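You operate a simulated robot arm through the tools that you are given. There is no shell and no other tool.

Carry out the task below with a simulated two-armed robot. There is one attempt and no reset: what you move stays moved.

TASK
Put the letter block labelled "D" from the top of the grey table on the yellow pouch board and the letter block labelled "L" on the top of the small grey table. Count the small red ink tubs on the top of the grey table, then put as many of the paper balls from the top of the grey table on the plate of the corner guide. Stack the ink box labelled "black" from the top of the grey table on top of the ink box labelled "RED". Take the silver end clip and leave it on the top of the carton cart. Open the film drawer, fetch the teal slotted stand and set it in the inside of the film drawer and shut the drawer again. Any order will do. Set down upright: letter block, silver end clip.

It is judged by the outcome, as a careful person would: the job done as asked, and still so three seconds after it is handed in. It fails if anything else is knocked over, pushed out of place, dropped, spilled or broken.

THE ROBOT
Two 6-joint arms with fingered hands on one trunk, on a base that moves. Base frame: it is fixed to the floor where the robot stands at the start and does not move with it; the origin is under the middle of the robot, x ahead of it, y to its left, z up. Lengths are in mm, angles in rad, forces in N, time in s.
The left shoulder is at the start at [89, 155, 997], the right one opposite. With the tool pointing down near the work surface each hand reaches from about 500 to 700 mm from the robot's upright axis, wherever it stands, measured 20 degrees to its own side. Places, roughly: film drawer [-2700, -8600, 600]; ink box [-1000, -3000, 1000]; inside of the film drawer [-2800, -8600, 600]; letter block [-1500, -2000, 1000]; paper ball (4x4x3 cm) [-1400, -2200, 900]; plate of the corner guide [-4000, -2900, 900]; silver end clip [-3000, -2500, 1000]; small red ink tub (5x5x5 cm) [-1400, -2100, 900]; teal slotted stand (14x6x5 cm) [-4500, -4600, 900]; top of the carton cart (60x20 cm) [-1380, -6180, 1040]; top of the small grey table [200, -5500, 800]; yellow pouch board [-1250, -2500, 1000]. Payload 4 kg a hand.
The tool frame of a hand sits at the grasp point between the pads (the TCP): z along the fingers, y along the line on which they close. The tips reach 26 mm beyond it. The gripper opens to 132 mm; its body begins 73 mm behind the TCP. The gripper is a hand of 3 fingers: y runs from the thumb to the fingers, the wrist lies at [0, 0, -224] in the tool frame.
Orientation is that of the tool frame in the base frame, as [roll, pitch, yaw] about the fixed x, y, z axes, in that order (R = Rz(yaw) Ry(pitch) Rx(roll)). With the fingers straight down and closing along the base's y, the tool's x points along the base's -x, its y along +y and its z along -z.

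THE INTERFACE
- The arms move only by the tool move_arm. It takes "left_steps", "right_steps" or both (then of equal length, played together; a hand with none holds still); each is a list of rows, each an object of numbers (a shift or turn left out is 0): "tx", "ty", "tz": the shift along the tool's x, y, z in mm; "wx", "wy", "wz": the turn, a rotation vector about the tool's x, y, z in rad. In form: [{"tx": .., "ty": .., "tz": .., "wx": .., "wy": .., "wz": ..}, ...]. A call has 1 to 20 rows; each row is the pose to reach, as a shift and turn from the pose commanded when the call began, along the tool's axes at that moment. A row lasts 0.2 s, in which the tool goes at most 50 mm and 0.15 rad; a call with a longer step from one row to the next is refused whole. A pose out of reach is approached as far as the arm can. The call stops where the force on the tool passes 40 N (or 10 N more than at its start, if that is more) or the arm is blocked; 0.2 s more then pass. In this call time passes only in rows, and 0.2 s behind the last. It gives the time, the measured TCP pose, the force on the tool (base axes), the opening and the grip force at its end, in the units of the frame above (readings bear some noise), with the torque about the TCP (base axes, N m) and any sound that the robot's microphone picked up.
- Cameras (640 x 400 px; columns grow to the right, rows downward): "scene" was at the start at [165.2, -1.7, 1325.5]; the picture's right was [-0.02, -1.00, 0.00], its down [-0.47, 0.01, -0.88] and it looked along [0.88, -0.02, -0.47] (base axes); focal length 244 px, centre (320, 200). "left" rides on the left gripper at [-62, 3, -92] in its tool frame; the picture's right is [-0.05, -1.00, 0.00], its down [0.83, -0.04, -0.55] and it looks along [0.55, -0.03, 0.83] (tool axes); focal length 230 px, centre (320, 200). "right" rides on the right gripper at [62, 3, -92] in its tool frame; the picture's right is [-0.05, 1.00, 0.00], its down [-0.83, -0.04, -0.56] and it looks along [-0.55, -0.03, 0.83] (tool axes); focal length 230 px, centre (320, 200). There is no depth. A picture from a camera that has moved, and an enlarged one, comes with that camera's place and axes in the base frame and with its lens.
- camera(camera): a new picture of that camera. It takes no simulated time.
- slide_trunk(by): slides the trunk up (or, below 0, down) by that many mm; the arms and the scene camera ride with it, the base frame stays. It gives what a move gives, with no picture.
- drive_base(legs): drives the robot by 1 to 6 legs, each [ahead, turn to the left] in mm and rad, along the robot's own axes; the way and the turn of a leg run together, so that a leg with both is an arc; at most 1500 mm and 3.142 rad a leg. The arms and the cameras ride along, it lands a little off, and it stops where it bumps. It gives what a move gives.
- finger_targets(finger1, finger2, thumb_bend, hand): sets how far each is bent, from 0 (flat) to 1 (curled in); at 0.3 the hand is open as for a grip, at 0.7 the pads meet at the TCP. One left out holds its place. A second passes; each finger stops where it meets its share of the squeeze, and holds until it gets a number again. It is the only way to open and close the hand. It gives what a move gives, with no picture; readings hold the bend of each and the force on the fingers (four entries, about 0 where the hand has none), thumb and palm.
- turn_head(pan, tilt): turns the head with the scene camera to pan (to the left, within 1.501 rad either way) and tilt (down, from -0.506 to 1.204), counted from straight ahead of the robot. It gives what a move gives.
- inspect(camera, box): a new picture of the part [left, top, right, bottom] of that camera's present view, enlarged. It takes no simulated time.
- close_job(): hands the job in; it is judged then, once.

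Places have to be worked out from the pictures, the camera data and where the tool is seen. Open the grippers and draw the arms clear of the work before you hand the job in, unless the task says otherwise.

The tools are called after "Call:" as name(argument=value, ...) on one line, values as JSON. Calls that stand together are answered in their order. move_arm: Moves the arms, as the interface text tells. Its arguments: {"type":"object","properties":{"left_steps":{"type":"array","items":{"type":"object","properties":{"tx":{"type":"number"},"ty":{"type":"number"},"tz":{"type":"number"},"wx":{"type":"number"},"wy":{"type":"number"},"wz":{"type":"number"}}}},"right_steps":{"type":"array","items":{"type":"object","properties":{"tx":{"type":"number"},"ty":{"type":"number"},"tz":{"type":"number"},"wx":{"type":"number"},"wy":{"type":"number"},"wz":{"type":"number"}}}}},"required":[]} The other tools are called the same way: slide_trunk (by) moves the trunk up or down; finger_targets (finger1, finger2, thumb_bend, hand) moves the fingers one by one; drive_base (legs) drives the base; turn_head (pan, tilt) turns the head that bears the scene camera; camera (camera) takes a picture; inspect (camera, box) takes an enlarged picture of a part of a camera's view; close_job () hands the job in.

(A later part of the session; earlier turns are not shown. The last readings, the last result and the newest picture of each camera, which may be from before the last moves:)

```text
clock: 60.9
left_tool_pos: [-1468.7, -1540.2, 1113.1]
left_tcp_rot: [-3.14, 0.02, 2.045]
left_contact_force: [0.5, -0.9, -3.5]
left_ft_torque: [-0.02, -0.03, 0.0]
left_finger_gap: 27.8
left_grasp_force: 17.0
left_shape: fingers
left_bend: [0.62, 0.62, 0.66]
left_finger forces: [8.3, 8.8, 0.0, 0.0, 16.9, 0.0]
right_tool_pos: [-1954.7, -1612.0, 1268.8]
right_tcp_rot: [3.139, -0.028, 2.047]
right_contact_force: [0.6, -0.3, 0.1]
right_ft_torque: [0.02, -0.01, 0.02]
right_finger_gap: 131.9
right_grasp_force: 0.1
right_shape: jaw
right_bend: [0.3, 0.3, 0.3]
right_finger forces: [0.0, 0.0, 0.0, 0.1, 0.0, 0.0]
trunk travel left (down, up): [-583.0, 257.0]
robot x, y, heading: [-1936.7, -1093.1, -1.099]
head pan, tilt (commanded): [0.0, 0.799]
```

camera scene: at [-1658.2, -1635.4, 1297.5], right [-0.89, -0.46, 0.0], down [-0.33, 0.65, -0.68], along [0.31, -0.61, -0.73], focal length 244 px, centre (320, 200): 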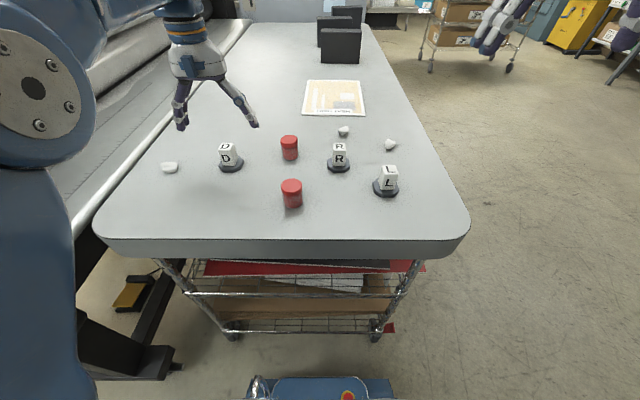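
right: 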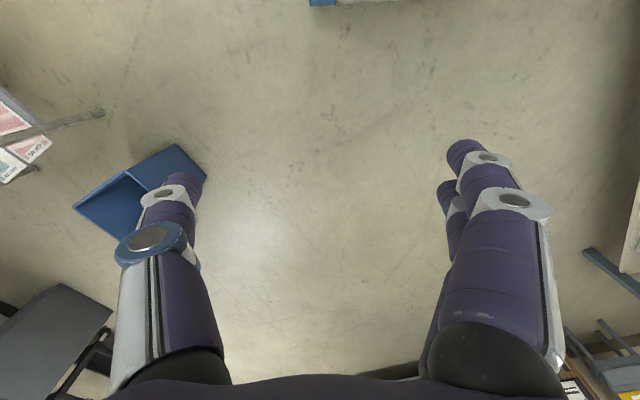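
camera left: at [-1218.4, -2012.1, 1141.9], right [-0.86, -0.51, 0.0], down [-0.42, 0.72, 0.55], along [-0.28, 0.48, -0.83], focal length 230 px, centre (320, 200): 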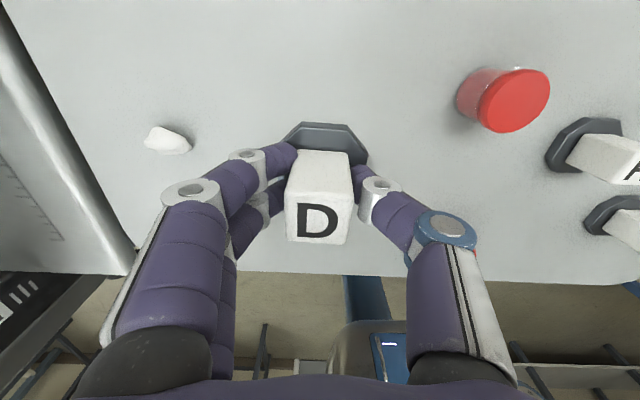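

The trunk stopped after 51 mm (right arm near its limit), leaving the block at z≈1113. I'll drive around the corner with a wide berth and turn to face the long side while still 800 mm away from it.

Call:
drive_base(legs=[[0, -0.945], [906, 0], [0, 0.624]])

Call:
turn_head(pan=0.3, tilt=0.5)

Call:
camera(camera="scene")

```text
clock: 64.6
left_tool_pos: [-2016.7, -1708.2, 1142.8]
left_tcp_rot: [-3.141, 0.069, 1.095]
left_contact_force: [0.2, 0.2, -4.6]
left_ft_torque: [0.01, -0.02, 0.02]
left_finger_gap: 27.8
left_grasp_force: 16.7
left_shape: fingers
left_bend: [0.62, 0.62, 0.66]
left_finger forces: [8.2, 8.6, 0.0, 0.1, 16.8, 0.0]
right_tool_pos: [-2373.3, -1386.0, 1244.8]
right_tcp_rot: [3.136, -0.148, 1.099]
right_contact_force: [0.0, 0.1, 0.6]
right_ft_torque: [0.03, -0.01, -0.01]
right_finger_gap: 131.8
right_grasp_force: 0.0
right_shape: jaw
right_bend: [0.3, 0.3, 0.3]
right_finger forces: [0.0, 0.0, 0.1, 0.1, 0.1, 0.0]
trunk travel left (down, up): [-583.0, 257.0]
robot x, y, heading: [-1942.8, -1119.3, -2.079]
head pan, tilt (commanded): [0.0, 0.799]
stopped in leg 2: the robot was blocked; the commanded pose is now the measured one
```

```text
clock: 65.4
left_tool_pos: [-2017.6, -1709.4, 1144.2]
left_tcp_rot: [-3.141, 0.071, 1.097]
left_contact_force: [0.1, 0.0, -3.5]
left_ft_torque: [-0.01, -0.01, 0.0]
left_finger_gap: 28.0
left_grasp_force: 16.9
left_shape: fingers
left_bend: [0.62, 0.62, 0.66]
left_finger forces: [8.3, 8.7, 0.1, 0.1, 16.7, 0.1]
right_tool_pos: [-2373.2, -1383.5, 1246.9]
right_tcp_rot: [3.135, -0.145, 1.098]
right_contact_force: [-0.5, 0.3, 0.4]
right_ft_torque: [0.02, 0.02, 0.01]
right_finger_gap: 132.0
right_grasp_force: 0.1
right_shape: jaw
right_bend: [0.3, 0.3, 0.3]
right_finger forces: [0.1, 0.0, 0.0, 0.0, 0.1, 0.1]
trunk travel left (down, up): [-583.0, 257.0]
robot x, y, heading: [-1941.6, -1117.5, -2.079]
head pan, tilt (commanded): [0.3, 0.499]
```

```text
taken
camera scene: at [-2002.9, -1275.6, 1374.7], right [-0.98, 0.21, -0.01], down [0.11, 0.48, -0.87], along [-0.18, -0.85, -0.5], focal length 244 px, centre (320, 200)
```

scene: 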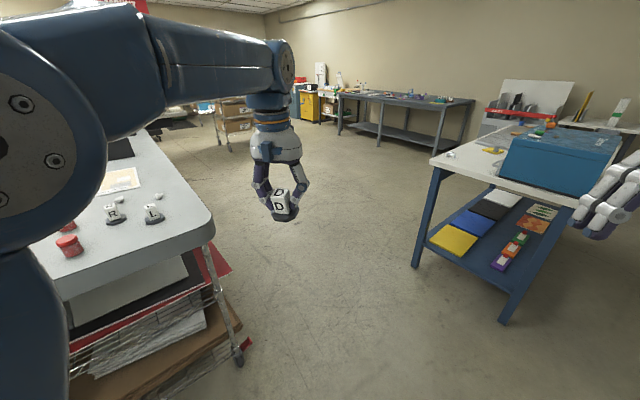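

The base stopped right at the start of the second leg with no contact force on the hands. I look down around the base to see what blocks it.

Call:
turn_head(pan=0.0, tilt=1.2)

Call:
camera(camera="scene")

Call:
camera(camera="right")

Call:
camera(camera="left")

```text
clock: 66.5
left_tool_pos: [-2016.8, -1708.5, 1144.3]
left_tcp_rot: [-3.139, 0.069, 1.098]
left_contact_force: [0.7, 0.5, -3.7]
left_ft_torque: [0.03, 0.01, 0.01]
left_finger_gap: 27.9
left_grasp_force: 16.9
left_shape: fingers
left_bend: [0.62, 0.62, 0.66]
left_finger forces: [8.3, 8.7, 0.0, 0.0, 16.8, 0.1]
right_tool_pos: [-2374.1, -1384.4, 1246.7]
right_tcp_rot: [3.135, -0.144, 1.096]
right_contact_force: [-0.3, 0.1, 1.0]
right_ft_torque: [0.01, 0.0, -0.01]
right_finger_gap: 131.7
right_grasp_force: 0.1
right_shape: jaw
right_bend: [0.3, 0.3, 0.3]
right_finger forces: [0.1, 0.0, 0.0, 0.1, 0.0, 0.0]
trunk travel left (down, up): [-583.0, 257.0]
robot x, y, heading: [-1945.1, -1118.7, -2.084]
head pan, tilt (commanded): [0.0, 1.201]
```

```text
taken
camera scene: at [-2010.5, -1234.9, 1321.7], right [-0.87, 0.49, 0.0], down [0.46, 0.82, -0.34], along [-0.17, -0.3, -0.94], focal length 244 px, centre (320, 200)
```

scene: 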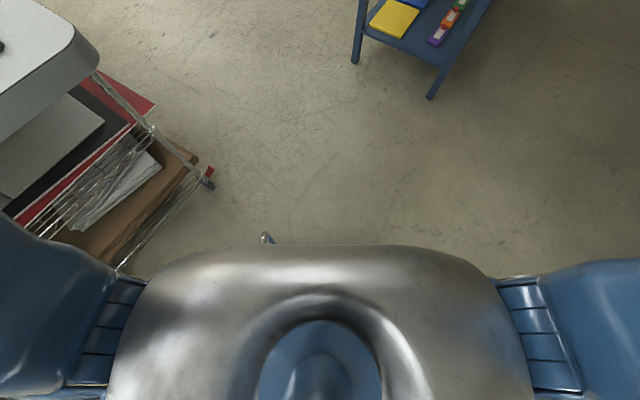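

```text
taken
camera right: at [-2348.5, -1343.7, 1346.7], right [0.87, -0.5, 0.0], down [-0.45, -0.78, 0.43], along [-0.22, -0.37, -0.9], focal length 230 px, centre (320, 200)
```

right: 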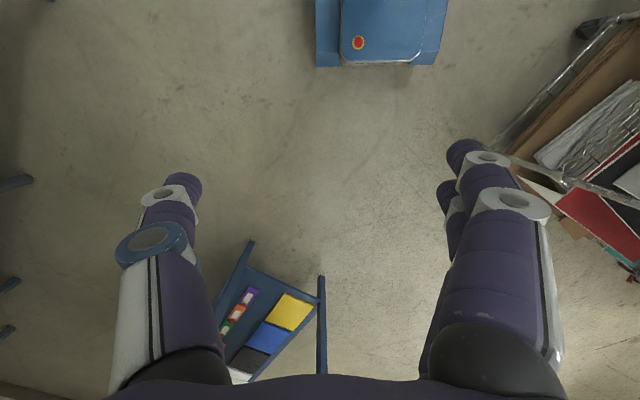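

```text
taken
camera left: at [-2038.7, -1759.1, 1240.8], right [-0.91, 0.41, 0.01], down [0.36, 0.79, 0.5], along [0.2, 0.45, -0.87], focal length 230 px, centre (320, 200)
```

left: 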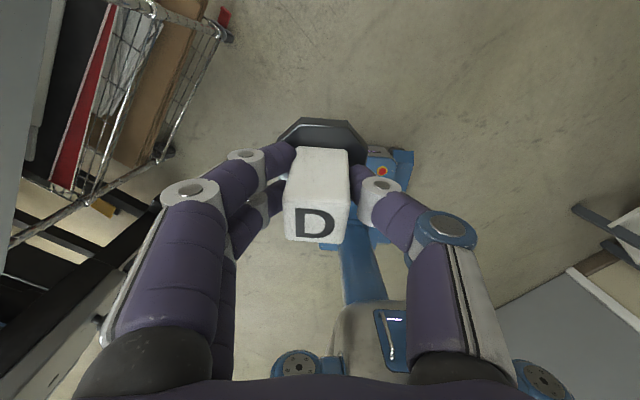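

The floor ahead is clear, and nothing touches the robot; the stop seems due to the right arm's extreme pose. I lower the right hand into a comfortable pose before driving on.

Call:
move_arm(right_steps=[{"tx": -20, "tz": 30, "wy": -0.07}, {"tx": -40, "tz": 60, "wy": -0.14}, {"tx": -40, "tz": 100, "wy": -0.14}, {"tx": -40, "tz": 130, "wy": -0.14}])

```text
clock: 67.5
left_tool_pos: [-2016.8, -1708.8, 1144.0]
left_tcp_rot: [-3.14, 0.071, 1.098]
left_contact_force: [0.5, -0.2, -4.4]
left_ft_torque: [0.0, -0.03, -0.03]
left_finger_gap: 27.9
left_grasp_force: 16.5
left_shape: fingers
left_bend: [0.62, 0.62, 0.66]
left_finger forces: [8.2, 8.6, 0.1, 0.0, 16.9, 0.0]
right_tool_pos: [-2401.3, -1435.6, 1127.7]
right_tcp_rot: [3.136, 0.04, 1.097]
right_contact_force: [-0.5, 0.0, 0.6]
right_ft_torque: [-0.04, -0.01, 0.01]
right_finger_gap: 131.9
right_grasp_force: 0.1
right_shape: jaw
right_bend: [0.3, 0.3, 0.3]
right_finger forces: [0.0, 0.1, 0.0, 0.1, 0.0, 0.0]
right hand out of reach, approached as far as the arm can: row 1, 2, 3, 4
trunk travel left (down, up): [-583.0, 257.0]
robot x, y, heading: [-1945.0, -1123.5, -2.087]
head pan, tilt (commanded): [0.0, 1.201]
```

The hand is too close in for that height; I extend it forward by about 110 mm.

Call:
move_arm(right_steps=[{"tx": -40, "tz": 10}, {"tx": -80, "tz": 20}, {"tx": -120, "tz": 30}])

```text
clock: 68.2
left_tool_pos: [-2017.1, -1710.2, 1143.5]
left_tcp_rot: [-3.141, 0.069, 1.098]
left_contact_force: [0.9, -0.5, -3.4]
left_ft_torque: [0.01, 0.0, -0.02]
left_finger_gap: 27.8
left_grasp_force: 16.8
left_shape: fingers
left_bend: [0.62, 0.62, 0.66]
left_finger forces: [8.2, 8.7, 0.0, 0.0, 16.8, 0.1]
right_tool_pos: [-2457.1, -1543.3, 1120.6]
right_tcp_rot: [3.135, 0.071, 1.097]
right_contact_force: [0.3, -0.5, -0.1]
right_ft_torque: [0.05, -0.03, -0.03]
right_finger_gap: 132.1
right_grasp_force: 0.2
right_shape: jaw
right_bend: [0.3, 0.3, 0.3]
right_finger forces: [0.0, 0.0, 0.1, 0.1, 0.0, 0.0]
trunk travel left (down, up): [-583.0, 257.0]
robot x, y, heading: [-1945.1, -1117.2, -2.083]
head pan, tilt (commanded): [0.0, 1.201]
```

The right hand is in reach again. I also put the left hand a little further out and level both.

Call:
move_arm(left_steps=[{"tx": -30, "wy": 0.035}, {"tx": -60, "wy": 0.07}], right_steps=[{"wy": 0.035}, {"wy": 0.07}])

Call:
drive_base(legs=[[880, 0.02]])

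```text
clock: 68.8
left_tool_pos: [-2043.5, -1763.5, 1146.2]
left_tcp_rot: [-3.14, -0.005, 1.096]
left_contact_force: [0.4, -0.5, -4.6]
left_ft_torque: [0.0, -0.01, 0.02]
left_finger_gap: 27.9
left_grasp_force: 16.6
left_shape: fingers
left_bend: [0.62, 0.62, 0.66]
left_finger forces: [8.2, 8.7, 0.0, 0.0, 16.8, 0.0]
right_tool_pos: [-2458.9, -1546.2, 1118.5]
right_tcp_rot: [3.137, -0.002, 1.098]
right_contact_force: [-0.4, -0.3, -0.4]
right_ft_torque: [0.01, -0.01, 0.0]
right_finger_gap: 132.1
right_grasp_force: 0.0
right_shape: jaw
right_bend: [0.3, 0.3, 0.3]
right_finger forces: [0.0, 0.1, 0.1, 0.1, 0.0, 0.0]
trunk travel left (down, up): [-583.0, 257.0]
robot x, y, heading: [-1946.3, -1120.3, -2.081]
head pan, tilt (commanded): [0.0, 1.201]
```

```text
clock: 69.6
left_tool_pos: [-2023.8, -1726.4, 1172.4]
left_tcp_rot: [-3.138, 0.036, 1.1]
left_contact_force: [-0.2, 0.8, -3.0]
left_ft_torque: [-0.04, 0.04, -0.02]
left_finger_gap: 28.1
left_grasp_force: 17.0
left_shape: fingers
left_bend: [0.62, 0.62, 0.66]
left_finger forces: [8.3, 8.5, 0.0, 0.0, 16.5, 0.1]
right_tool_pos: [-2438.5, -1509.1, 1145.9]
right_tcp_rot: [3.138, 0.041, 1.099]
right_contact_force: [0.1, 0.7, 0.2]
right_ft_torque: [-0.05, 0.0, 0.04]
right_finger_gap: 132.0
right_grasp_force: 0.0
right_shape: jaw
right_bend: [0.3, 0.3, 0.3]
right_finger forces: [0.0, 0.0, 0.0, 0.0, 0.0, 0.1]
trunk travel left (down, up): [-583.0, 257.0]
robot x, y, heading: [-1946.7, -1121.1, -2.08]
head pan, tilt (commanded): [0.0, 1.201]
stopped in leg 1: the robot was blocked; the commanded pose is now the measured one
```

Blocked again, with both hands tilted back equally. I test a short 100 mm leg to see how the base reacts.

Call:
drive_base(legs=[[100, 0]])

Call:
turn_head(pan=1.4, tilt=0.7)

Call:
camera(camera="scene")

Call:
turn_head(pan=-1.4, tilt=0.7)

Call:
camera(camera="scene")

```text
clock: 70.7
left_tool_pos: [-2057.2, -1790.8, 1185.1]
left_tcp_rot: [-3.139, 0.058, 1.1]
left_contact_force: [-0.1, -0.8, -1.9]
left_ft_torque: [-0.01, -0.02, -0.03]
left_finger_gap: 27.9
left_grasp_force: 16.9
left_shape: fingers
left_bend: [0.62, 0.62, 0.66]
left_finger forces: [8.1, 8.6, 0.0, 0.1, 16.6, 0.0]
right_tool_pos: [-2474.1, -1573.6, 1160.1]
right_tcp_rot: [3.14, 0.065, 1.1]
right_contact_force: [-0.4, -0.9, 1.6]
right_ft_torque: [0.05, -0.04, 0.0]
right_finger_gap: 131.9
right_grasp_force: 0.1
right_shape: jaw
right_bend: [0.3, 0.3, 0.3]
right_finger forces: [0.0, 0.1, 0.1, 0.0, 0.0, 0.0]
trunk travel left (down, up): [-583.0, 257.0]
robot x, y, heading: [-1991.8, -1207.9, -2.079]
head pan, tilt (commanded): [0.0, 1.201]
```

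```text
clock: 72.3
left_tool_pos: [-2065.8, -1804.2, 1179.6]
left_tcp_rot: [-3.137, 0.046, 1.101]
left_contact_force: [0.6, 1.3, -2.9]
left_ft_torque: [-0.02, 0.0, 0.02]
left_finger_gap: 27.7
left_grasp_force: 16.6
left_shape: fingers
left_bend: [0.62, 0.62, 0.66]
left_finger forces: [8.1, 8.6, 0.1, 0.0, 16.6, 0.0]
right_tool_pos: [-2482.2, -1588.5, 1153.3]
right_tcp_rot: [3.141, 0.05, 1.101]
right_contact_force: [0.3, -0.1, 0.3]
right_ft_torque: [-0.05, 0.02, 0.02]
right_finger_gap: 132.1
right_grasp_force: 0.0
right_shape: jaw
right_bend: [0.3, 0.3, 0.3]
right_finger forces: [0.0, 0.0, 0.0, 0.0, 0.0, 0.1]
trunk travel left (down, up): [-583.0, 257.0]
robot x, y, heading: [-1993.7, -1208.0, -2.081]
head pan, tilt (commanded): [1.4, 0.7]
```

```text
taken
camera scene: at [-1963.7, -1323.4, 1358.9], right [-0.63, -0.78, -0.01], down [-0.5, 0.41, -0.76], along [0.6, -0.47, -0.65], focal length 244 px, centre (320, 200)
```

scene: 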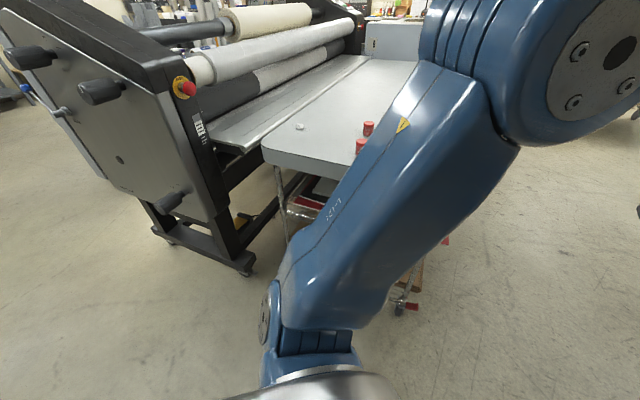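

```text
clock: 74.7
left_tool_pos: [-2068.2, -1809.4, 1175.1]
left_tcp_rot: [-3.137, 0.04, 1.099]
left_contact_force: [0.4, 0.3, -4.3]
left_ft_torque: [0.02, 0.02, 0.01]
left_finger_gap: 28.2
left_grasp_force: 16.6
left_shape: fingers
left_bend: [0.62, 0.62, 0.66]
left_finger forces: [8.3, 8.7, 0.1, 0.0, 16.6, 0.0]
right_tool_pos: [-2483.5, -1593.2, 1150.7]
right_tcp_rot: [3.138, 0.045, 1.102]
right_contact_force: [0.1, 0.9, -0.9]
right_ft_torque: [0.03, -0.01, 0.0]
right_finger_gap: 132.0
right_grasp_force: 0.0
right_shape: jaw
right_bend: [0.3, 0.3, 0.3]
right_finger forces: [0.0, 0.0, 0.0, 0.0, 0.1, 0.0]
trunk travel left (down, up): [-583.0, 257.0]
robot x, y, heading: [-1990.2, -1211.0, -2.071]
head pan, tilt (commanded): [-1.4, 0.7]
```

```text
taken
camera scene: at [-2113.1, -1247.5, 1358.4], right [0.33, 0.94, 0.02], down [0.62, -0.2, -0.76], along [-0.72, 0.26, -0.65], focal length 244 px, centre (320, 200)
```

scene: 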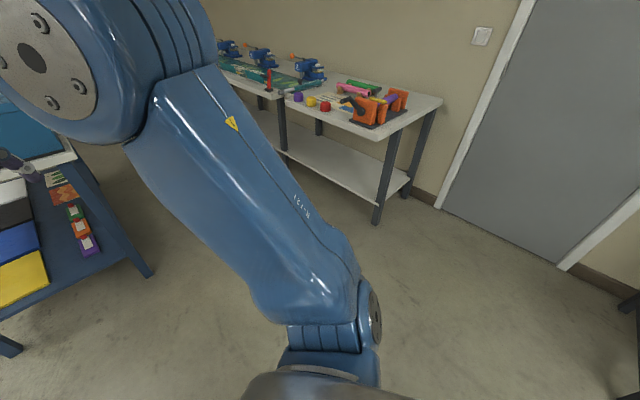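

Nothing is in the way and the short leg worked, so the stops come from the arms lagging during long legs. I continue with shorter legs.

Call:
drive_base(legs=[[250, 0], [250, 0], [250, 0]])

```text
clock: 79.4
left_tool_pos: [-2436.6, -2466.1, 1174.7]
left_tcp_rot: [-3.137, 0.042, 1.099]
left_contact_force: [-0.1, -0.4, -4.5]
left_ft_torque: [0.01, 0.0, 0.0]
left_finger_gap: 27.9
left_grasp_force: 16.8
left_shape: fingers
left_bend: [0.62, 0.62, 0.66]
left_finger forces: [8.2, 8.5, 0.1, 0.1, 16.5, 0.0]
right_tool_pos: [-2852.2, -2250.1, 1149.6]
right_tcp_rot: [3.139, 0.046, 1.103]
right_contact_force: [0.2, 0.0, 0.2]
right_ft_torque: [0.02, -0.02, 0.01]
right_finger_gap: 131.9
right_grasp_force: 0.1
right_shape: jaw
right_bend: [0.3, 0.3, 0.3]
right_finger forces: [0.0, 0.1, 0.0, 0.0, 0.1, 0.0]
trunk travel left (down, up): [-583.0, 257.0]
robot x, y, heading: [-2361.3, -1867.0, -2.082]
head pan, tilt (commanded): [-1.4, 0.7]
```

At the waypoint. I turn left along the table and continue in short legs.

Call:
drive_base(legs=[[0, 0.66], [280, 0], [280, 0], [280, 0], [280, 0]])

Call:
turn_head(pan=0.8, tilt=0.5)

Call:
camera(camera="scene")

```text
clock: 87.9
left_tool_pos: [-1885.8, -3471.9, 1185.2]
left_tcp_rot: [-3.138, 0.058, 1.757]
left_contact_force: [-0.1, -0.1, -3.5]
left_ft_torque: [-0.01, 0.01, 0.01]
left_finger_gap: 27.8
left_grasp_force: 16.0
left_shape: fingers
left_bend: [0.62, 0.62, 0.66]
left_finger forces: [8.2, 8.4, 0.1, 0.1, 16.2, 0.0]
right_tool_pos: [-2347.2, -3556.4, 1160.4]
right_tcp_rot: [3.14, 0.063, 1.758]
right_contact_force: [-0.5, 0.1, 0.1]
right_ft_torque: [0.0, 0.04, -0.01]
right_finger_gap: 132.0
right_grasp_force: 0.0
right_shape: jaw
right_bend: [0.3, 0.3, 0.3]
right_finger forces: [0.0, 0.0, 0.0, 0.1, 0.1, 0.0]
trunk travel left (down, up): [-583.0, 257.0]
robot x, y, heading: [-2187.4, -2973.7, -1.422]
head pan, tilt (commanded): [-1.4, 0.7]
```

```text
clock: 90.0
left_tool_pos: [-1889.4, -3453.2, 1193.5]
left_tcp_rot: [-3.136, 0.073, 1.758]
left_contact_force: [1.5, 0.4, -4.3]
left_ft_torque: [0.02, 0.0, 0.01]
left_finger_gap: 27.8
left_grasp_force: 16.9
left_shape: fingers
left_bend: [0.62, 0.62, 0.66]
left_finger forces: [8.4, 8.4, 0.0, 0.1, 16.7, 0.0]
right_tool_pos: [-2349.9, -3537.8, 1171.2]
right_tcp_rot: [3.141, 0.079, 1.756]
right_contact_force: [0.5, -0.4, 0.4]
right_ft_torque: [0.01, -0.01, -0.02]
right_finger_gap: 131.8
right_grasp_force: 0.1
right_shape: jaw
right_bend: [0.3, 0.3, 0.3]
right_finger forces: [0.0, 0.1, 0.0, 0.0, 0.1, 0.0]
trunk travel left (down, up): [-583.0, 257.0]
robot x, y, heading: [-2186.8, -2967.3, -1.423]
head pan, tilt (commanded): [0.799, 0.499]
```

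```text
taken
camera scene: at [-2106.0, -3101.1, 1375.1], right [-0.58, -0.81, -0.01], down [-0.39, 0.3, -0.87], along [0.71, -0.5, -0.49], focal length 244 px, centre (320, 200)
```

scene: 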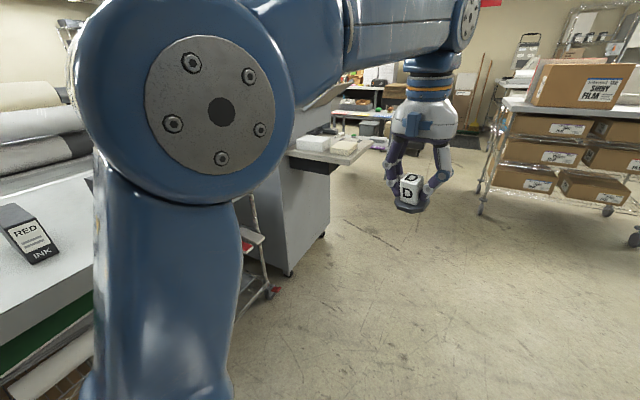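

The "RED" ink box shows at left with its label toward this side. I turn left to face the table's long side.

Call:
drive_base(legs=[[0, 0.95], [0, 0.95]])

Call:
turn_head(pan=0.0, tilt=0.6)

Call:
camera(camera="scene")

```text
clock: 95.6
left_tool_pos: [-1820.4, -2542.8, 1194.7]
left_tcp_rot: [-3.137, 0.075, -2.655]
left_contact_force: [-0.2, 1.1, -3.2]
left_ft_torque: [0.04, 0.0, -0.02]
left_finger_gap: 27.7
left_grasp_force: 16.2
left_shape: fingers
left_bend: [0.62, 0.62, 0.66]
left_finger forces: [8.2, 8.0, 0.0, 0.1, 16.1, 0.0]
right_tool_pos: [-1602.7, -2959.2, 1170.3]
right_tcp_rot: [3.139, 0.081, -2.655]
right_contact_force: [-0.2, 0.9, 0.3]
right_ft_torque: [0.01, 0.02, 0.02]
right_finger_gap: 131.9
right_grasp_force: 0.0
right_shape: jaw
right_bend: [0.3, 0.3, 0.3]
right_finger forces: [0.1, 0.0, 0.0, 0.0, 0.1, 0.1]
trunk travel left (down, up): [-583.0, 257.0]
robot x, y, heading: [-2181.8, -2983.7, 0.448]
head pan, tilt (commanded): [0.799, 0.499]
```

```text
clock: 96.7
left_tool_pos: [-1834.6, -2551.0, 1198.0]
left_tcp_rot: [-3.137, 0.073, -2.655]
left_contact_force: [0.4, 0.1, -3.1]
left_ft_torque: [-0.04, 0.03, -0.01]
left_finger_gap: 27.9
left_grasp_force: 16.3
left_shape: fingers
left_bend: [0.62, 0.62, 0.67]
left_finger forces: [8.2, 8.4, 0.1, 0.1, 16.2, 0.0]
right_tool_pos: [-1619.5, -2967.5, 1179.8]
right_tcp_rot: [3.142, 0.096, -2.653]
right_contact_force: [-0.2, 0.4, 1.2]
right_ft_torque: [0.02, 0.06, 0.05]
right_finger_gap: 131.8
right_grasp_force: 0.1
right_shape: jaw
right_bend: [0.3, 0.3, 0.3]
right_finger forces: [0.1, 0.0, 0.1, 0.1, 0.1, 0.1]
trunk travel left (down, up): [-583.0, 257.0]
robot x, y, heading: [-2180.8, -2987.4, 0.448]
head pan, tilt (commanded): [0.0, 0.6]
```

```text
taken
camera scene: at [-2034.6, -2912.8, 1365.4], right [0.43, -0.9, 0.0], down [-0.52, -0.25, -0.81], along [0.73, 0.35, -0.58], focal length 244 px, centre (320, 200)
```

scene: 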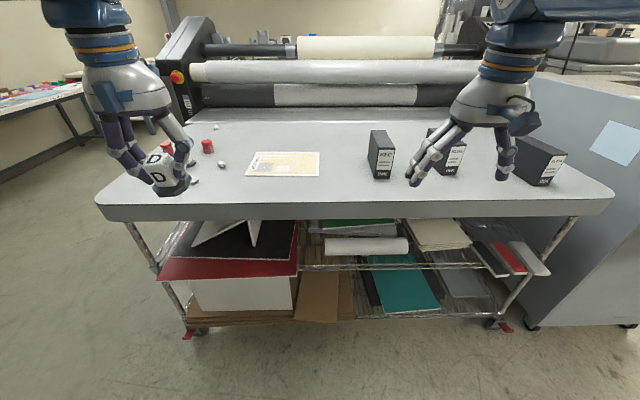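

Whole table seen from the long side. I enlarge the ink boxes and the board area to read labels and count tubs.

Call:
inspect(camera="scene", box=[340, 110, 620, 220])

Call:
inspect(camera="scene", box=[120, 100, 360, 220])

```text
2.29 times, centred on (480, 165) of scene
camera zoom: at [-2034.6, -2912.8, 1365.4], right [0.43, -0.9, 0.0], down [-0.52, -0.25, -0.81], along [0.73, 0.35, -0.58], focal length 558 px, centre (-46, 280)
```

zoom: 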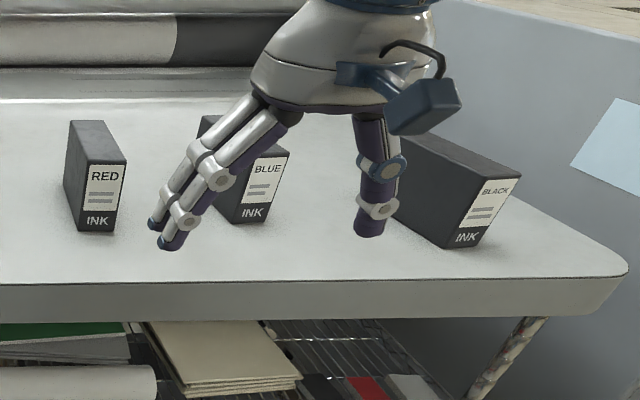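

```text
2.67 times, centred on (240, 160) of scene
camera zoom: at [-2034.6, -2912.8, 1365.4], right [0.43, -0.9, 0.0], down [-0.52, -0.25, -0.81], along [0.73, 0.35, -0.58], focal length 651 px, centre (533, 307)
```

zoom: 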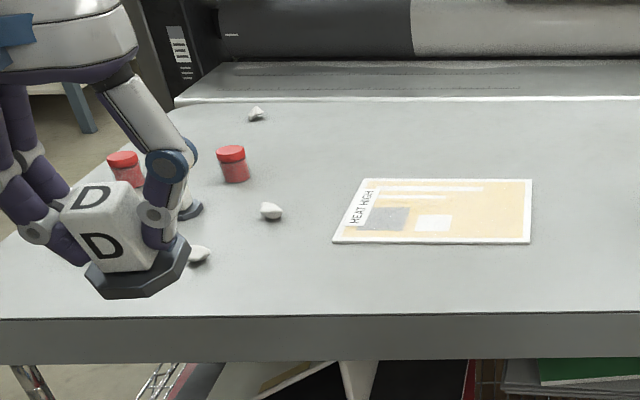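

Labels read: RED nearest the board, BLUE in the middle, BLACK at the right end; still only two red tubs, and the board is about 270×207 mm centred near (-1300,-2410). I drive forward 380 mm toward the table.

Call:
drive_base(legs=[[190, 0], [190, 0]])

Call:
turn_head(pan=0.0, tilt=0.8)

Call:
camera(camera="scene")

```text
clock: 99.4
left_tool_pos: [-1485.3, -2384.4, 1197.7]
left_tcp_rot: [-3.137, 0.077, -2.658]
left_contact_force: [0.5, 0.2, -4.1]
left_ft_torque: [-0.03, 0.01, 0.04]
left_finger_gap: 27.9
left_grasp_force: 16.7
left_shape: fingers
left_bend: [0.62, 0.62, 0.67]
left_finger forces: [8.2, 8.4, 0.1, 0.0, 16.3, 0.1]
right_tool_pos: [-1270.8, -2802.4, 1181.1]
right_tcp_rot: [-3.14, 0.1, -2.656]
right_contact_force: [-1.7, 0.4, 0.9]
right_ft_torque: [-0.01, 0.01, 0.01]
right_finger_gap: 132.2
right_grasp_force: 0.1
right_shape: jaw
right_bend: [0.3, 0.3, 0.3]
right_finger forces: [0.0, 0.0, 0.0, 0.0, 0.1, 0.0]
trunk travel left (down, up): [-583.0, 257.0]
robot x, y, heading: [-1831.7, -2822.7, 0.448]
head pan, tilt (commanded): [0.0, 0.6]
```

```text
clock: 100.2
left_tool_pos: [-1493.5, -2387.6, 1176.4]
left_tcp_rot: [-3.141, 0.016, -2.658]
left_contact_force: [1.1, 0.3, -4.5]
left_ft_torque: [-0.05, -0.03, -0.03]
left_finger_gap: 28.1
left_grasp_force: 15.5
left_shape: fingers
left_bend: [0.62, 0.62, 0.67]
left_finger forces: [8.0, 8.1, 0.0, 0.0, 15.8, 0.0]
right_tool_pos: [-1282.0, -2806.7, 1164.6]
right_tcp_rot: [3.139, 0.055, -2.656]
right_contact_force: [-0.7, -0.4, -0.3]
right_ft_torque: [0.05, 0.0, 0.01]
right_finger_gap: 131.9
right_grasp_force: 0.1
right_shape: jaw
right_bend: [0.3, 0.3, 0.3]
right_finger forces: [0.0, 0.1, 0.1, 0.0, 0.0, 0.0]
trunk travel left (down, up): [-583.0, 257.0]
robot x, y, heading: [-1832.2, -2816.8, 0.449]
head pan, tilt (commanded): [0.0, 0.799]
```

```text
taken
camera scene: at [-1692.1, -2749.2, 1348.9], right [0.43, -0.9, 0.0], down [-0.66, -0.31, -0.68], along [0.62, 0.29, -0.73], focal length 244 px, centre (320, 200)
```

scene: 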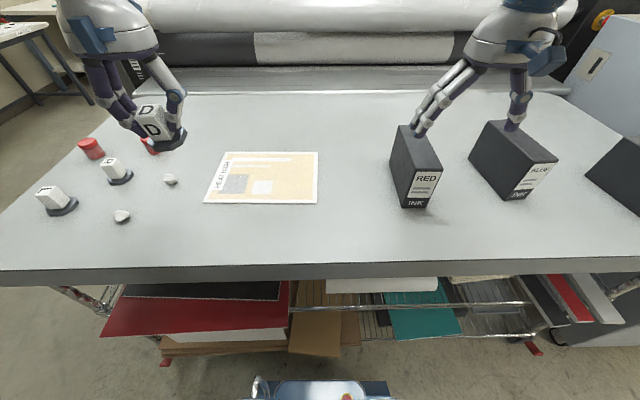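

D hangs left of the board. I move it over the board centre (about (-1313,-2412)) and down to z≈1060 in steps.

Call:
move_arm(left_steps=[{"tx": -30, "ty": -20, "tz": 10}, {"tx": -60, "ty": -42, "tz": 30}, {"tx": -90, "ty": -63, "tz": 55}, {"tx": -120, "ty": -84, "tz": 85}, {"tx": -147, "ty": -105, "tz": 112, "wy": 0.016}])

Call:
camera(camera="scene")

```text
clock: 101.4
left_tool_pos: [-1306.9, -2411.5, 1107.8]
left_tcp_rot: [-3.136, 0.074, -2.656]
left_contact_force: [0.2, 0.1, -3.5]
left_ft_torque: [-0.02, 0.04, 0.01]
left_finger_gap: 27.9
left_grasp_force: 16.2
left_shape: fingers
left_bend: [0.62, 0.62, 0.67]
left_finger forces: [7.9, 8.0, 0.1, 0.0, 15.6, 0.1]
right_tool_pos: [-1278.5, -2806.9, 1163.5]
right_tcp_rot: [3.139, 0.054, -2.656]
right_contact_force: [0.2, -0.2, -0.5]
right_ft_torque: [-0.01, 0.06, 0.04]
right_finger_gap: 132.1
right_grasp_force: 0.1
right_shape: jaw
right_bend: [0.3, 0.3, 0.3]
right_finger forces: [0.0, 0.0, 0.0, 0.0, 0.1, 0.0]
trunk travel left (down, up): [-583.0, 257.0]
robot x, y, heading: [-1832.7, -2816.3, 0.447]
head pan, tilt (commanded): [0.0, 0.799]
```

```text
taken
camera scene: at [-1688.7, -2748.4, 1348.4], right [0.43, -0.9, 0.0], down [-0.66, -0.32, -0.68], along [0.61, 0.29, -0.73], focal length 244 px, centre (320, 200)
```

scene: 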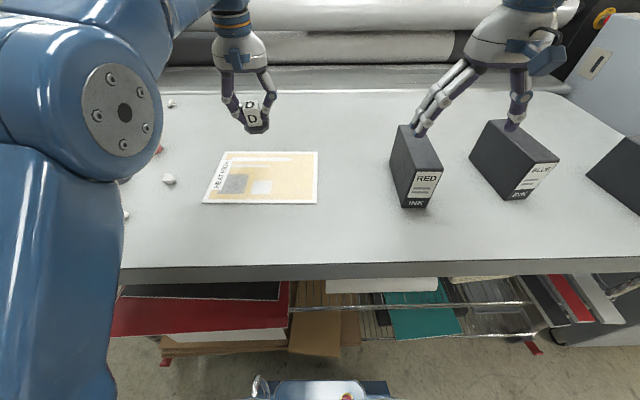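

The block is above the board centre. I level the hand and descend to z≈1010.

Call:
move_arm(left_steps=[{"tx": 5, "ty": 1, "tz": 35, "wy": 0.037}, {"tx": 10, "ty": 2, "tz": 70, "wy": 0.074}, {"tx": 14.5, "ty": 3.3, "tz": 97, "wy": 0.074}])

Call:
inspect(camera="scene", box=[160, 80, 360, 220])

Call:
camera(camera="left")

```text
clock: 101.7
left_tool_pos: [-1331.5, -2423.9, 1108.9]
left_tcp_rot: [-3.136, 0.078, -2.653]
left_contact_force: [-0.1, -0.3, -3.6]
left_ft_torque: [0.04, -0.01, -0.02]
left_finger_gap: 28.3
left_grasp_force: 16.4
left_shape: fingers
left_bend: [0.62, 0.62, 0.66]
left_finger forces: [8.0, 8.6, 0.0, 0.1, 16.5, 0.0]
right_tool_pos: [-1295.8, -2812.5, 1143.5]
right_tcp_rot: [3.137, -0.002, -2.657]
right_contact_force: [-0.7, -0.1, 0.8]
right_ft_torque: [0.03, -0.06, -0.02]
right_finger_gap: 132.2
right_grasp_force: 0.1
right_shape: jaw
right_bend: [0.3, 0.3, 0.3]
right_finger forces: [0.1, 0.0, 0.0, 0.0, 0.0, 0.0]
trunk travel left (down, up): [-583.0, 257.0]
robot x, y, heading: [-1830.7, -2817.4, 0.448]
head pan, tilt (commanded): [0.0, 0.799]
stopped in row 1 (left hand): the arm was blocked; the commanded pose is now the measured one
```

```text
2.86 times, centred on (260, 150) of scene
camera zoom: at [-1694.6, -2751.2, 1349.3], right [0.43, -0.9, 0.0], down [-0.66, -0.31, -0.68], along [0.62, 0.29, -0.73], focal length 698 px, centre (491, 343)
```

zoom: 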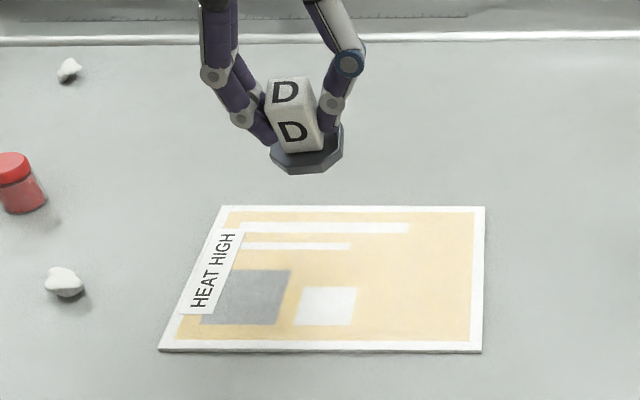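

```text
taken
camera left: at [-1285.4, -2394.8, 1205.6], right [0.51, -0.86, 0.01], down [-0.75, -0.44, 0.49], along [-0.42, -0.26, -0.87], focal length 230 px, centre (320, 200)
```

left: 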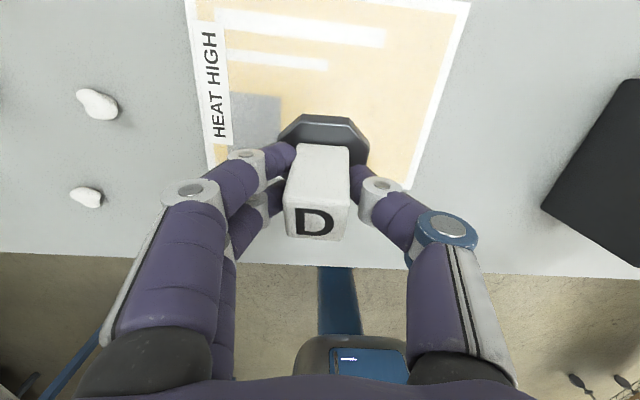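

The arm halted without any contact force (measured pose unchanged in height). I retry the descent in smaller steps.

Call:
move_arm(left_steps=[{"tz": 12, "wy": 0.02}, {"tz": 24, "wy": 0.04}, {"tz": 36, "wy": 0.06}, {"tz": 48, "wy": 0.078}])

```text
clock: 102.7
left_tool_pos: [-1323.1, -2419.8, 1059.3]
left_tcp_rot: [-3.137, -0.001, -2.656]
left_contact_force: [0.0, 0.9, -4.2]
left_ft_torque: [-0.01, 0.02, -0.02]
left_finger_gap: 27.9
left_grasp_force: 16.5
left_shape: fingers
left_bend: [0.62, 0.62, 0.66]
left_finger forces: [8.1, 8.7, 0.0, 0.0, 16.5, 0.1]
right_tool_pos: [-1292.3, -2812.5, 1144.3]
right_tcp_rot: [3.135, -0.002, -2.656]
right_contact_force: [-0.1, 0.4, 0.1]
right_ft_torque: [-0.01, -0.01, -0.02]
right_finger_gap: 132.0
right_grasp_force: 0.0
right_shape: jaw
right_bend: [0.3, 0.3, 0.3]
right_finger forces: [0.1, 0.0, 0.0, 0.0, 0.0, 0.0]
trunk travel left (down, up): [-583.0, 257.0]
robot x, y, heading: [-1829.7, -2816.9, 0.443]
head pan, tilt (commanded): [0.0, 0.799]
```

That worked: level at z=1059, over the board. I continue down toward z≈985.

Call:
move_arm(left_steps=[{"tz": 15}, {"tz": 30}, {"tz": 45}, {"tz": 60}, {"tz": 72}])

Call:
inspect(camera="scene", box=[160, 80, 360, 220])

```text
clock: 103.9
left_tool_pos: [-1324.1, -2419.2, 987.1]
left_tcp_rot: [-3.134, -0.002, -2.654]
left_contact_force: [-0.2, 0.1, -3.4]
left_ft_torque: [0.0, 0.04, -0.02]
left_finger_gap: 28.1
left_grasp_force: 16.4
left_shape: fingers
left_bend: [0.62, 0.62, 0.66]
left_finger forces: [8.1, 8.8, 0.0, 0.0, 16.4, 0.0]
right_tool_pos: [-1292.5, -2813.3, 1143.7]
right_tcp_rot: [3.135, -0.002, -2.656]
right_contact_force: [0.4, 0.5, 0.4]
right_ft_torque: [0.0, -0.01, 0.02]
right_finger_gap: 131.7
right_grasp_force: 0.0
right_shape: jaw
right_bend: [0.3, 0.3, 0.3]
right_finger forces: [0.0, 0.0, 0.0, 0.1, 0.0, 0.1]
trunk travel left (down, up): [-583.0, 257.0]
robot x, y, heading: [-1832.7, -2818.6, 0.445]
head pan, tilt (commanded): [0.0, 0.799]
```

```text
2.86 times, centred on (260, 150) of scene
camera zoom: at [-1692.0, -2749.4, 1348.8], right [0.43, -0.9, 0.0], down [-0.66, -0.31, -0.68], along [0.62, 0.29, -0.73], focal length 698 px, centre (491, 343)
```

zoom: 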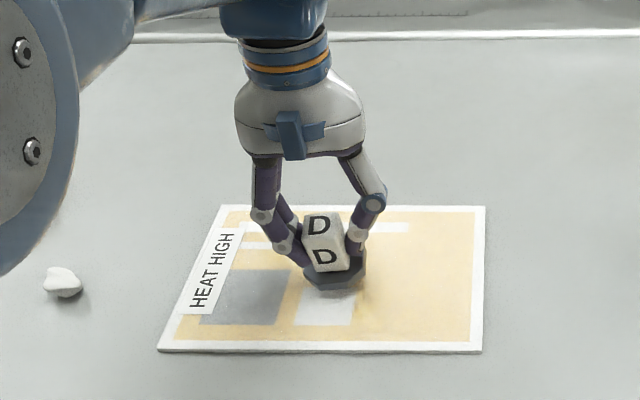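

D is over the board's middle. I go down in small increments, watching the force for touchdown.

Call:
move_arm(left_steps=[{"tz": 6}, {"tz": 11}, {"tz": 16}])

```text
clock: 104.7
left_tool_pos: [-1326.0, -2420.8, 971.5]
left_tcp_rot: [-3.136, 0.001, -2.655]
left_contact_force: [2.1, -0.1, 4.0]
left_ft_torque: [0.0, 0.15, -0.03]
left_finger_gap: 28.1
left_grasp_force: 17.6
left_shape: fingers
left_bend: [0.62, 0.64, 0.66]
left_finger forces: [7.1, 10.4, 0.0, 0.1, 18.2, 0.0]
right_tool_pos: [-1294.6, -2812.6, 1144.6]
right_tcp_rot: [3.137, 0.001, -2.657]
right_contact_force: [-0.1, -0.2, -0.3]
right_ft_torque: [-0.01, -0.04, 0.03]
right_finger_gap: 132.1
right_grasp_force: 0.0
right_shape: jaw
right_bend: [0.3, 0.3, 0.3]
right_finger forces: [0.1, 0.1, 0.1, 0.0, 0.0, 0.0]
trunk travel left (down, up): [-583.0, 257.0]
robot x, y, heading: [-1829.3, -2817.0, 0.444]
head pan, tilt (commanded): [0.0, 0.799]
```

Touchdown at TCP z≈971 (force changed by +7 N). I release by opening the fingers.

Call:
finger_targets(hand="left", finger1=0.45, finger2=0.45, thumb_bend=0.45)

Call:
inspect(camera="scene", box=[160, 80, 360, 220])

Call:
camera(camera="left")

```text
clock: 105.7
left_tool_pos: [-1326.5, -2420.2, 971.0]
left_tcp_rot: [-3.136, 0.003, -2.655]
left_contact_force: [-0.1, 0.6, -0.3]
left_ft_torque: [0.02, 0.02, -0.01]
left_finger_gap: 83.7
left_grasp_force: 0.1
left_shape: fingers
left_bend: [0.45, 0.45, 0.45]
left_finger forces: [0.0, 0.0, 0.1, 0.1, 0.0, 0.0]
right_tool_pos: [-1294.3, -2813.1, 1144.4]
right_tcp_rot: [3.136, 0.001, -2.655]
right_contact_force: [0.4, 0.4, 0.0]
right_ft_torque: [-0.01, -0.02, 0.0]
right_finger_gap: 132.0
right_grasp_force: 0.0
right_shape: jaw
right_bend: [0.3, 0.3, 0.3]
right_finger forces: [0.1, 0.1, 0.0, 0.1, 0.0, 0.0]
trunk travel left (down, up): [-583.0, 257.0]
robot x, y, heading: [-1833.9, -2818.9, 0.446]
head pan, tilt (commanded): [0.0, 0.799]
```

```text
2.86 times, centred on (260, 150) of scene
camera zoom: at [-1692.7, -2749.9, 1348.9], right [0.43, -0.9, 0.0], down [-0.66, -0.31, -0.68], along [0.62, 0.29, -0.73], focal length 698 px, centre (491, 343)
```

zoom: 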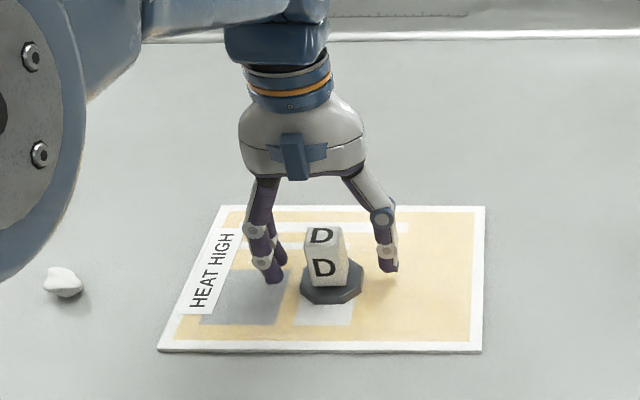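

```text
taken
camera left: at [-1273.6, -2388.7, 1063.5], right [0.51, -0.86, 0.01], down [-0.72, -0.42, 0.55], along [-0.47, -0.29, -0.83], focal length 230 px, centre (320, 200)
```

left: 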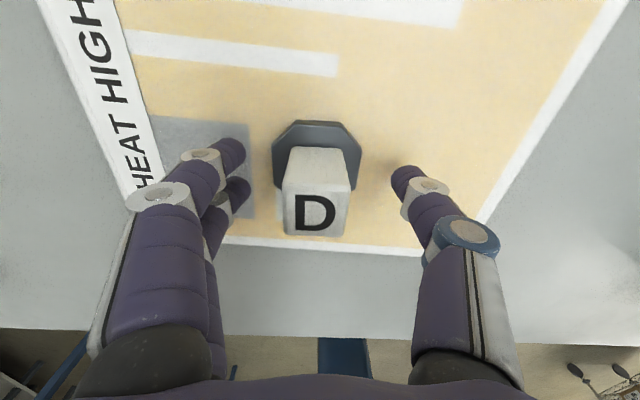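

D stands upright on the board. I raise the left hand clear and take a close look at the ink boxes to plan the stacking.

Call:
move_arm(left_steps=[{"tz": -20}, {"tz": -40}, {"tz": -60}, {"tz": -80}, {"tz": -100}])

Call:
inspect(camera="scene", box=[380, 90, 640, 240])

Call:
inspect(camera="scene", box=[160, 80, 360, 220])

```text
clock: 106.9
left_tool_pos: [-1323.1, -2421.3, 1072.0]
left_tcp_rot: [-3.137, 0.0, -2.656]
left_contact_force: [0.2, -0.6, -0.3]
left_ft_torque: [0.0, -0.01, 0.01]
left_finger_gap: 83.9
left_grasp_force: 0.1
left_shape: fingers
left_bend: [0.45, 0.45, 0.45]
left_finger forces: [0.1, 0.0, 0.0, 0.0, 0.0, 0.0]
right_tool_pos: [-1294.8, -2812.4, 1144.1]
right_tcp_rot: [3.136, 0.0, -2.656]
right_contact_force: [-0.2, -0.3, 0.3]
right_ft_torque: [-0.01, 0.02, 0.02]
right_finger_gap: 131.7
right_grasp_force: 0.1
right_shape: jaw
right_bend: [0.3, 0.3, 0.3]
right_finger forces: [0.0, 0.1, 0.1, 0.1, 0.0, 0.0]
trunk travel left (down, up): [-583.0, 257.0]
robot x, y, heading: [-1830.6, -2818.6, 0.439]
head pan, tilt (commanded): [0.0, 0.799]
```

```text
2.46 times, centred on (510, 165) of scene
camera zoom: at [-1692.5, -2750.0, 1348.9], right [0.43, -0.9, 0.0], down [-0.66, -0.31, -0.68], along [0.62, 0.29, -0.73], focal length 601 px, centre (-148, 286)
```

zoom: 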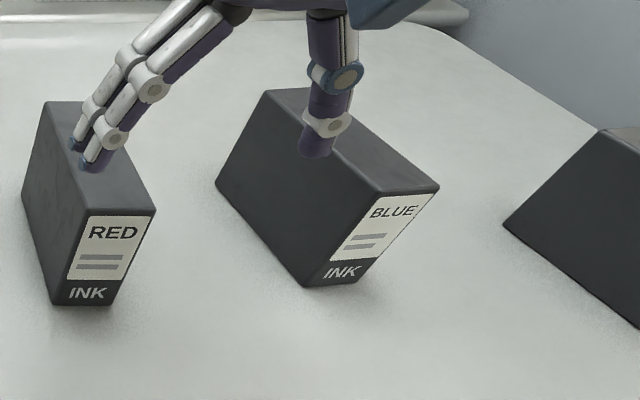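

```text
2.86 times, centred on (260, 150) of scene
camera zoom: at [-1692.5, -2750.0, 1348.9], right [0.43, -0.9, 0.0], down [-0.66, -0.31, -0.68], along [0.62, 0.29, -0.73], focal length 698 px, centre (491, 343)
```

zoom: 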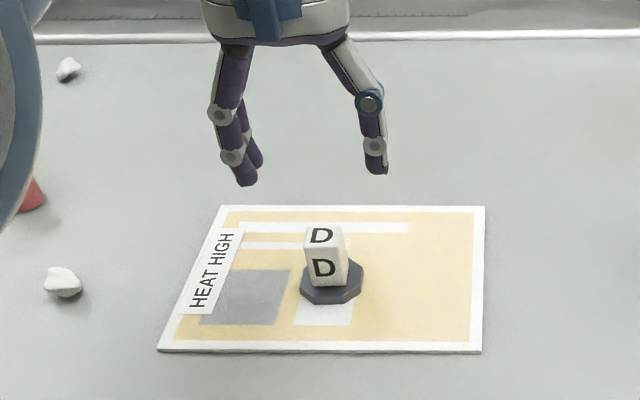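

RED: footprint about 58×151 mm centred near (-1180,-2755), long axis at yaw ≈0.44, top z≈1035. I pan the head to see BLACK fully.

Call:
turn_head(pan=-0.7, tilt=0.6)

Call:
camera(camera="scene")

Call:
inspect(camera="scene", box=[200, 90, 440, 240])

```text
clock: 108.0
left_tool_pos: [-1324.7, -2422.3, 1070.4]
left_tcp_rot: [-3.137, 0.0, -2.655]
left_contact_force: [0.1, 0.0, -0.2]
left_ft_torque: [-0.01, 0.02, 0.0]
left_finger_gap: 83.9
left_grasp_force: 0.0
left_shape: fingers
left_bend: [0.45, 0.45, 0.45]
left_finger forces: [0.0, 0.0, 0.0, 0.0, 0.0, 0.1]
right_tool_pos: [-1293.2, -2812.8, 1143.7]
right_tcp_rot: [3.135, 0.0, -2.655]
right_contact_force: [-0.5, -0.9, 0.4]
right_ft_torque: [0.03, 0.02, 0.04]
right_finger_gap: 131.8
right_grasp_force: 0.0
right_shape: jaw
right_bend: [0.3, 0.3, 0.3]
right_finger forces: [0.0, 0.0, 0.0, 0.1, 0.0, 0.1]
trunk travel left (down, up): [-583.0, 257.0]
robot x, y, heading: [-1830.7, -2818.6, 0.447]
head pan, tilt (commanded): [-0.7, 0.6]
```

```text
taken
camera scene: at [-1679.5, -2806.6, 1366.0], right [-0.25, -0.97, 0.01], down [-0.56, 0.14, -0.82], along [0.79, -0.21, -0.58], focal length 244 px, centre (320, 200)
```

scene: 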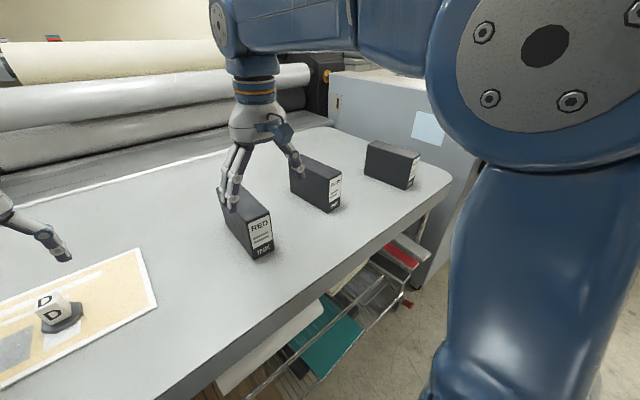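

```text
2.67 times, centred on (320, 165) of scene
camera zoom: at [-1679.5, -2806.6, 1366.0], right [-0.25, -0.97, 0.01], down [-0.56, 0.14, -0.82], along [0.79, -0.21, -0.58], focal length 651 px, centre (320, 293)
```

zoom: 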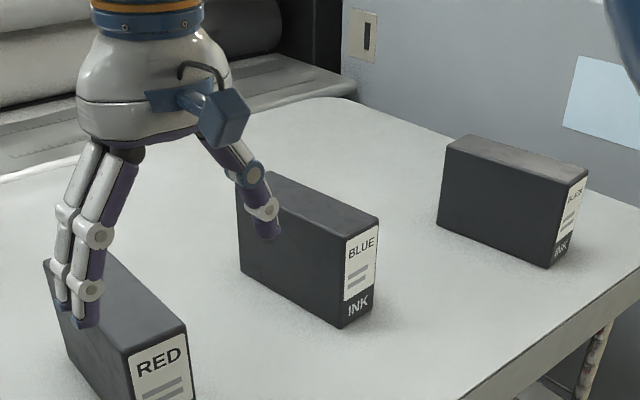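

BLACK is centred near (-1000,-3241), yaw about 0.5–0.6. I'll stand between BLACK and RED; first raise the trunk so both hands clear the boxes.

Call:
slide_trunk(by=120)

```text
clock: 108.7
left_tool_pos: [-1344.8, -2431.3, 1129.7]
left_tcp_rot: [-3.137, 0.02, -2.654]
left_contact_force: [-0.6, 0.1, 0.3]
left_ft_torque: [0.01, -0.04, -0.01]
left_finger_gap: 84.5
left_grasp_force: 0.0
left_shape: fingers
left_bend: [0.45, 0.45, 0.45]
left_finger forces: [0.0, 0.0, 0.0, 0.1, 0.0, 0.1]
right_tool_pos: [-1308.2, -2821.7, 1165.9]
right_tcp_rot: [3.135, -0.066, -2.656]
right_contact_force: [-0.8, 0.4, 0.4]
right_ft_torque: [0.02, -0.03, 0.01]
right_finger_gap: 132.1
right_grasp_force: 0.0
right_shape: jaw
right_bend: [0.3, 0.3, 0.3]
right_finger forces: [0.0, 0.0, 0.0, 0.0, 0.0, 0.0]
trunk travel left (down, up): [-627.0, 213.0]
robot x, y, heading: [-1830.5, -2819.1, 0.445]
head pan, tilt (commanded): [-0.7, 0.6]
stopped: the arm was blocked; the commanded pose is now the measured one
```

The trunk stops when the arms lag behind too much; smaller slides should avoid that. I try 30 mm.

Call:
slide_trunk(by=30)

Call:
slide_trunk(by=30)

```text
clock: 109.4
left_tool_pos: [-1340.3, -2429.7, 1156.4]
left_tcp_rot: [-3.136, 0.016, -2.652]
left_contact_force: [0.0, 0.1, -0.5]
left_ft_torque: [0.01, -0.01, -0.01]
left_finger_gap: 84.3
left_grasp_force: 0.1
left_shape: fingers
left_bend: [0.45, 0.45, 0.45]
left_finger forces: [0.0, 0.0, 0.0, 0.0, 0.1, 0.1]
right_tool_pos: [-1303.8, -2819.0, 1194.7]
right_tcp_rot: [3.134, -0.066, -2.656]
right_contact_force: [0.5, 0.0, -0.5]
right_ft_torque: [0.01, 0.03, -0.01]
right_finger_gap: 131.8
right_grasp_force: 0.1
right_shape: jaw
right_bend: [0.3, 0.3, 0.3]
right_finger forces: [0.0, 0.0, 0.0, 0.0, 0.0, 0.0]
trunk travel left (down, up): [-657.0, 183.0]
robot x, y, heading: [-1832.2, -2816.2, 0.449]
head pan, tilt (commanded): [-0.7, 0.6]
```

```text
clock: 110.2
left_tool_pos: [-1341.0, -2428.5, 1185.6]
left_tcp_rot: [-3.137, 0.018, -2.653]
left_contact_force: [0.3, -0.1, 0.3]
left_ft_torque: [0.02, 0.01, 0.0]
left_finger_gap: 84.4
left_grasp_force: 0.1
left_shape: fingers
left_bend: [0.45, 0.45, 0.45]
left_finger forces: [0.1, 0.1, 0.0, 0.1, 0.0, 0.1]
right_tool_pos: [-1304.4, -2818.8, 1223.7]
right_tcp_rot: [3.134, -0.065, -2.656]
right_contact_force: [-0.2, -0.7, 0.2]
right_ft_torque: [-0.01, 0.0, 0.03]
right_finger_gap: 131.8
right_grasp_force: 0.0
right_shape: jaw
right_bend: [0.3, 0.3, 0.3]
right_finger forces: [0.0, 0.0, 0.0, 0.0, 0.0, 0.1]
trunk travel left (down, up): [-687.0, 153.0]
robot x, y, heading: [-1830.3, -2818.9, 0.446]
head pan, tilt (commanded): [-0.7, 0.6]
```

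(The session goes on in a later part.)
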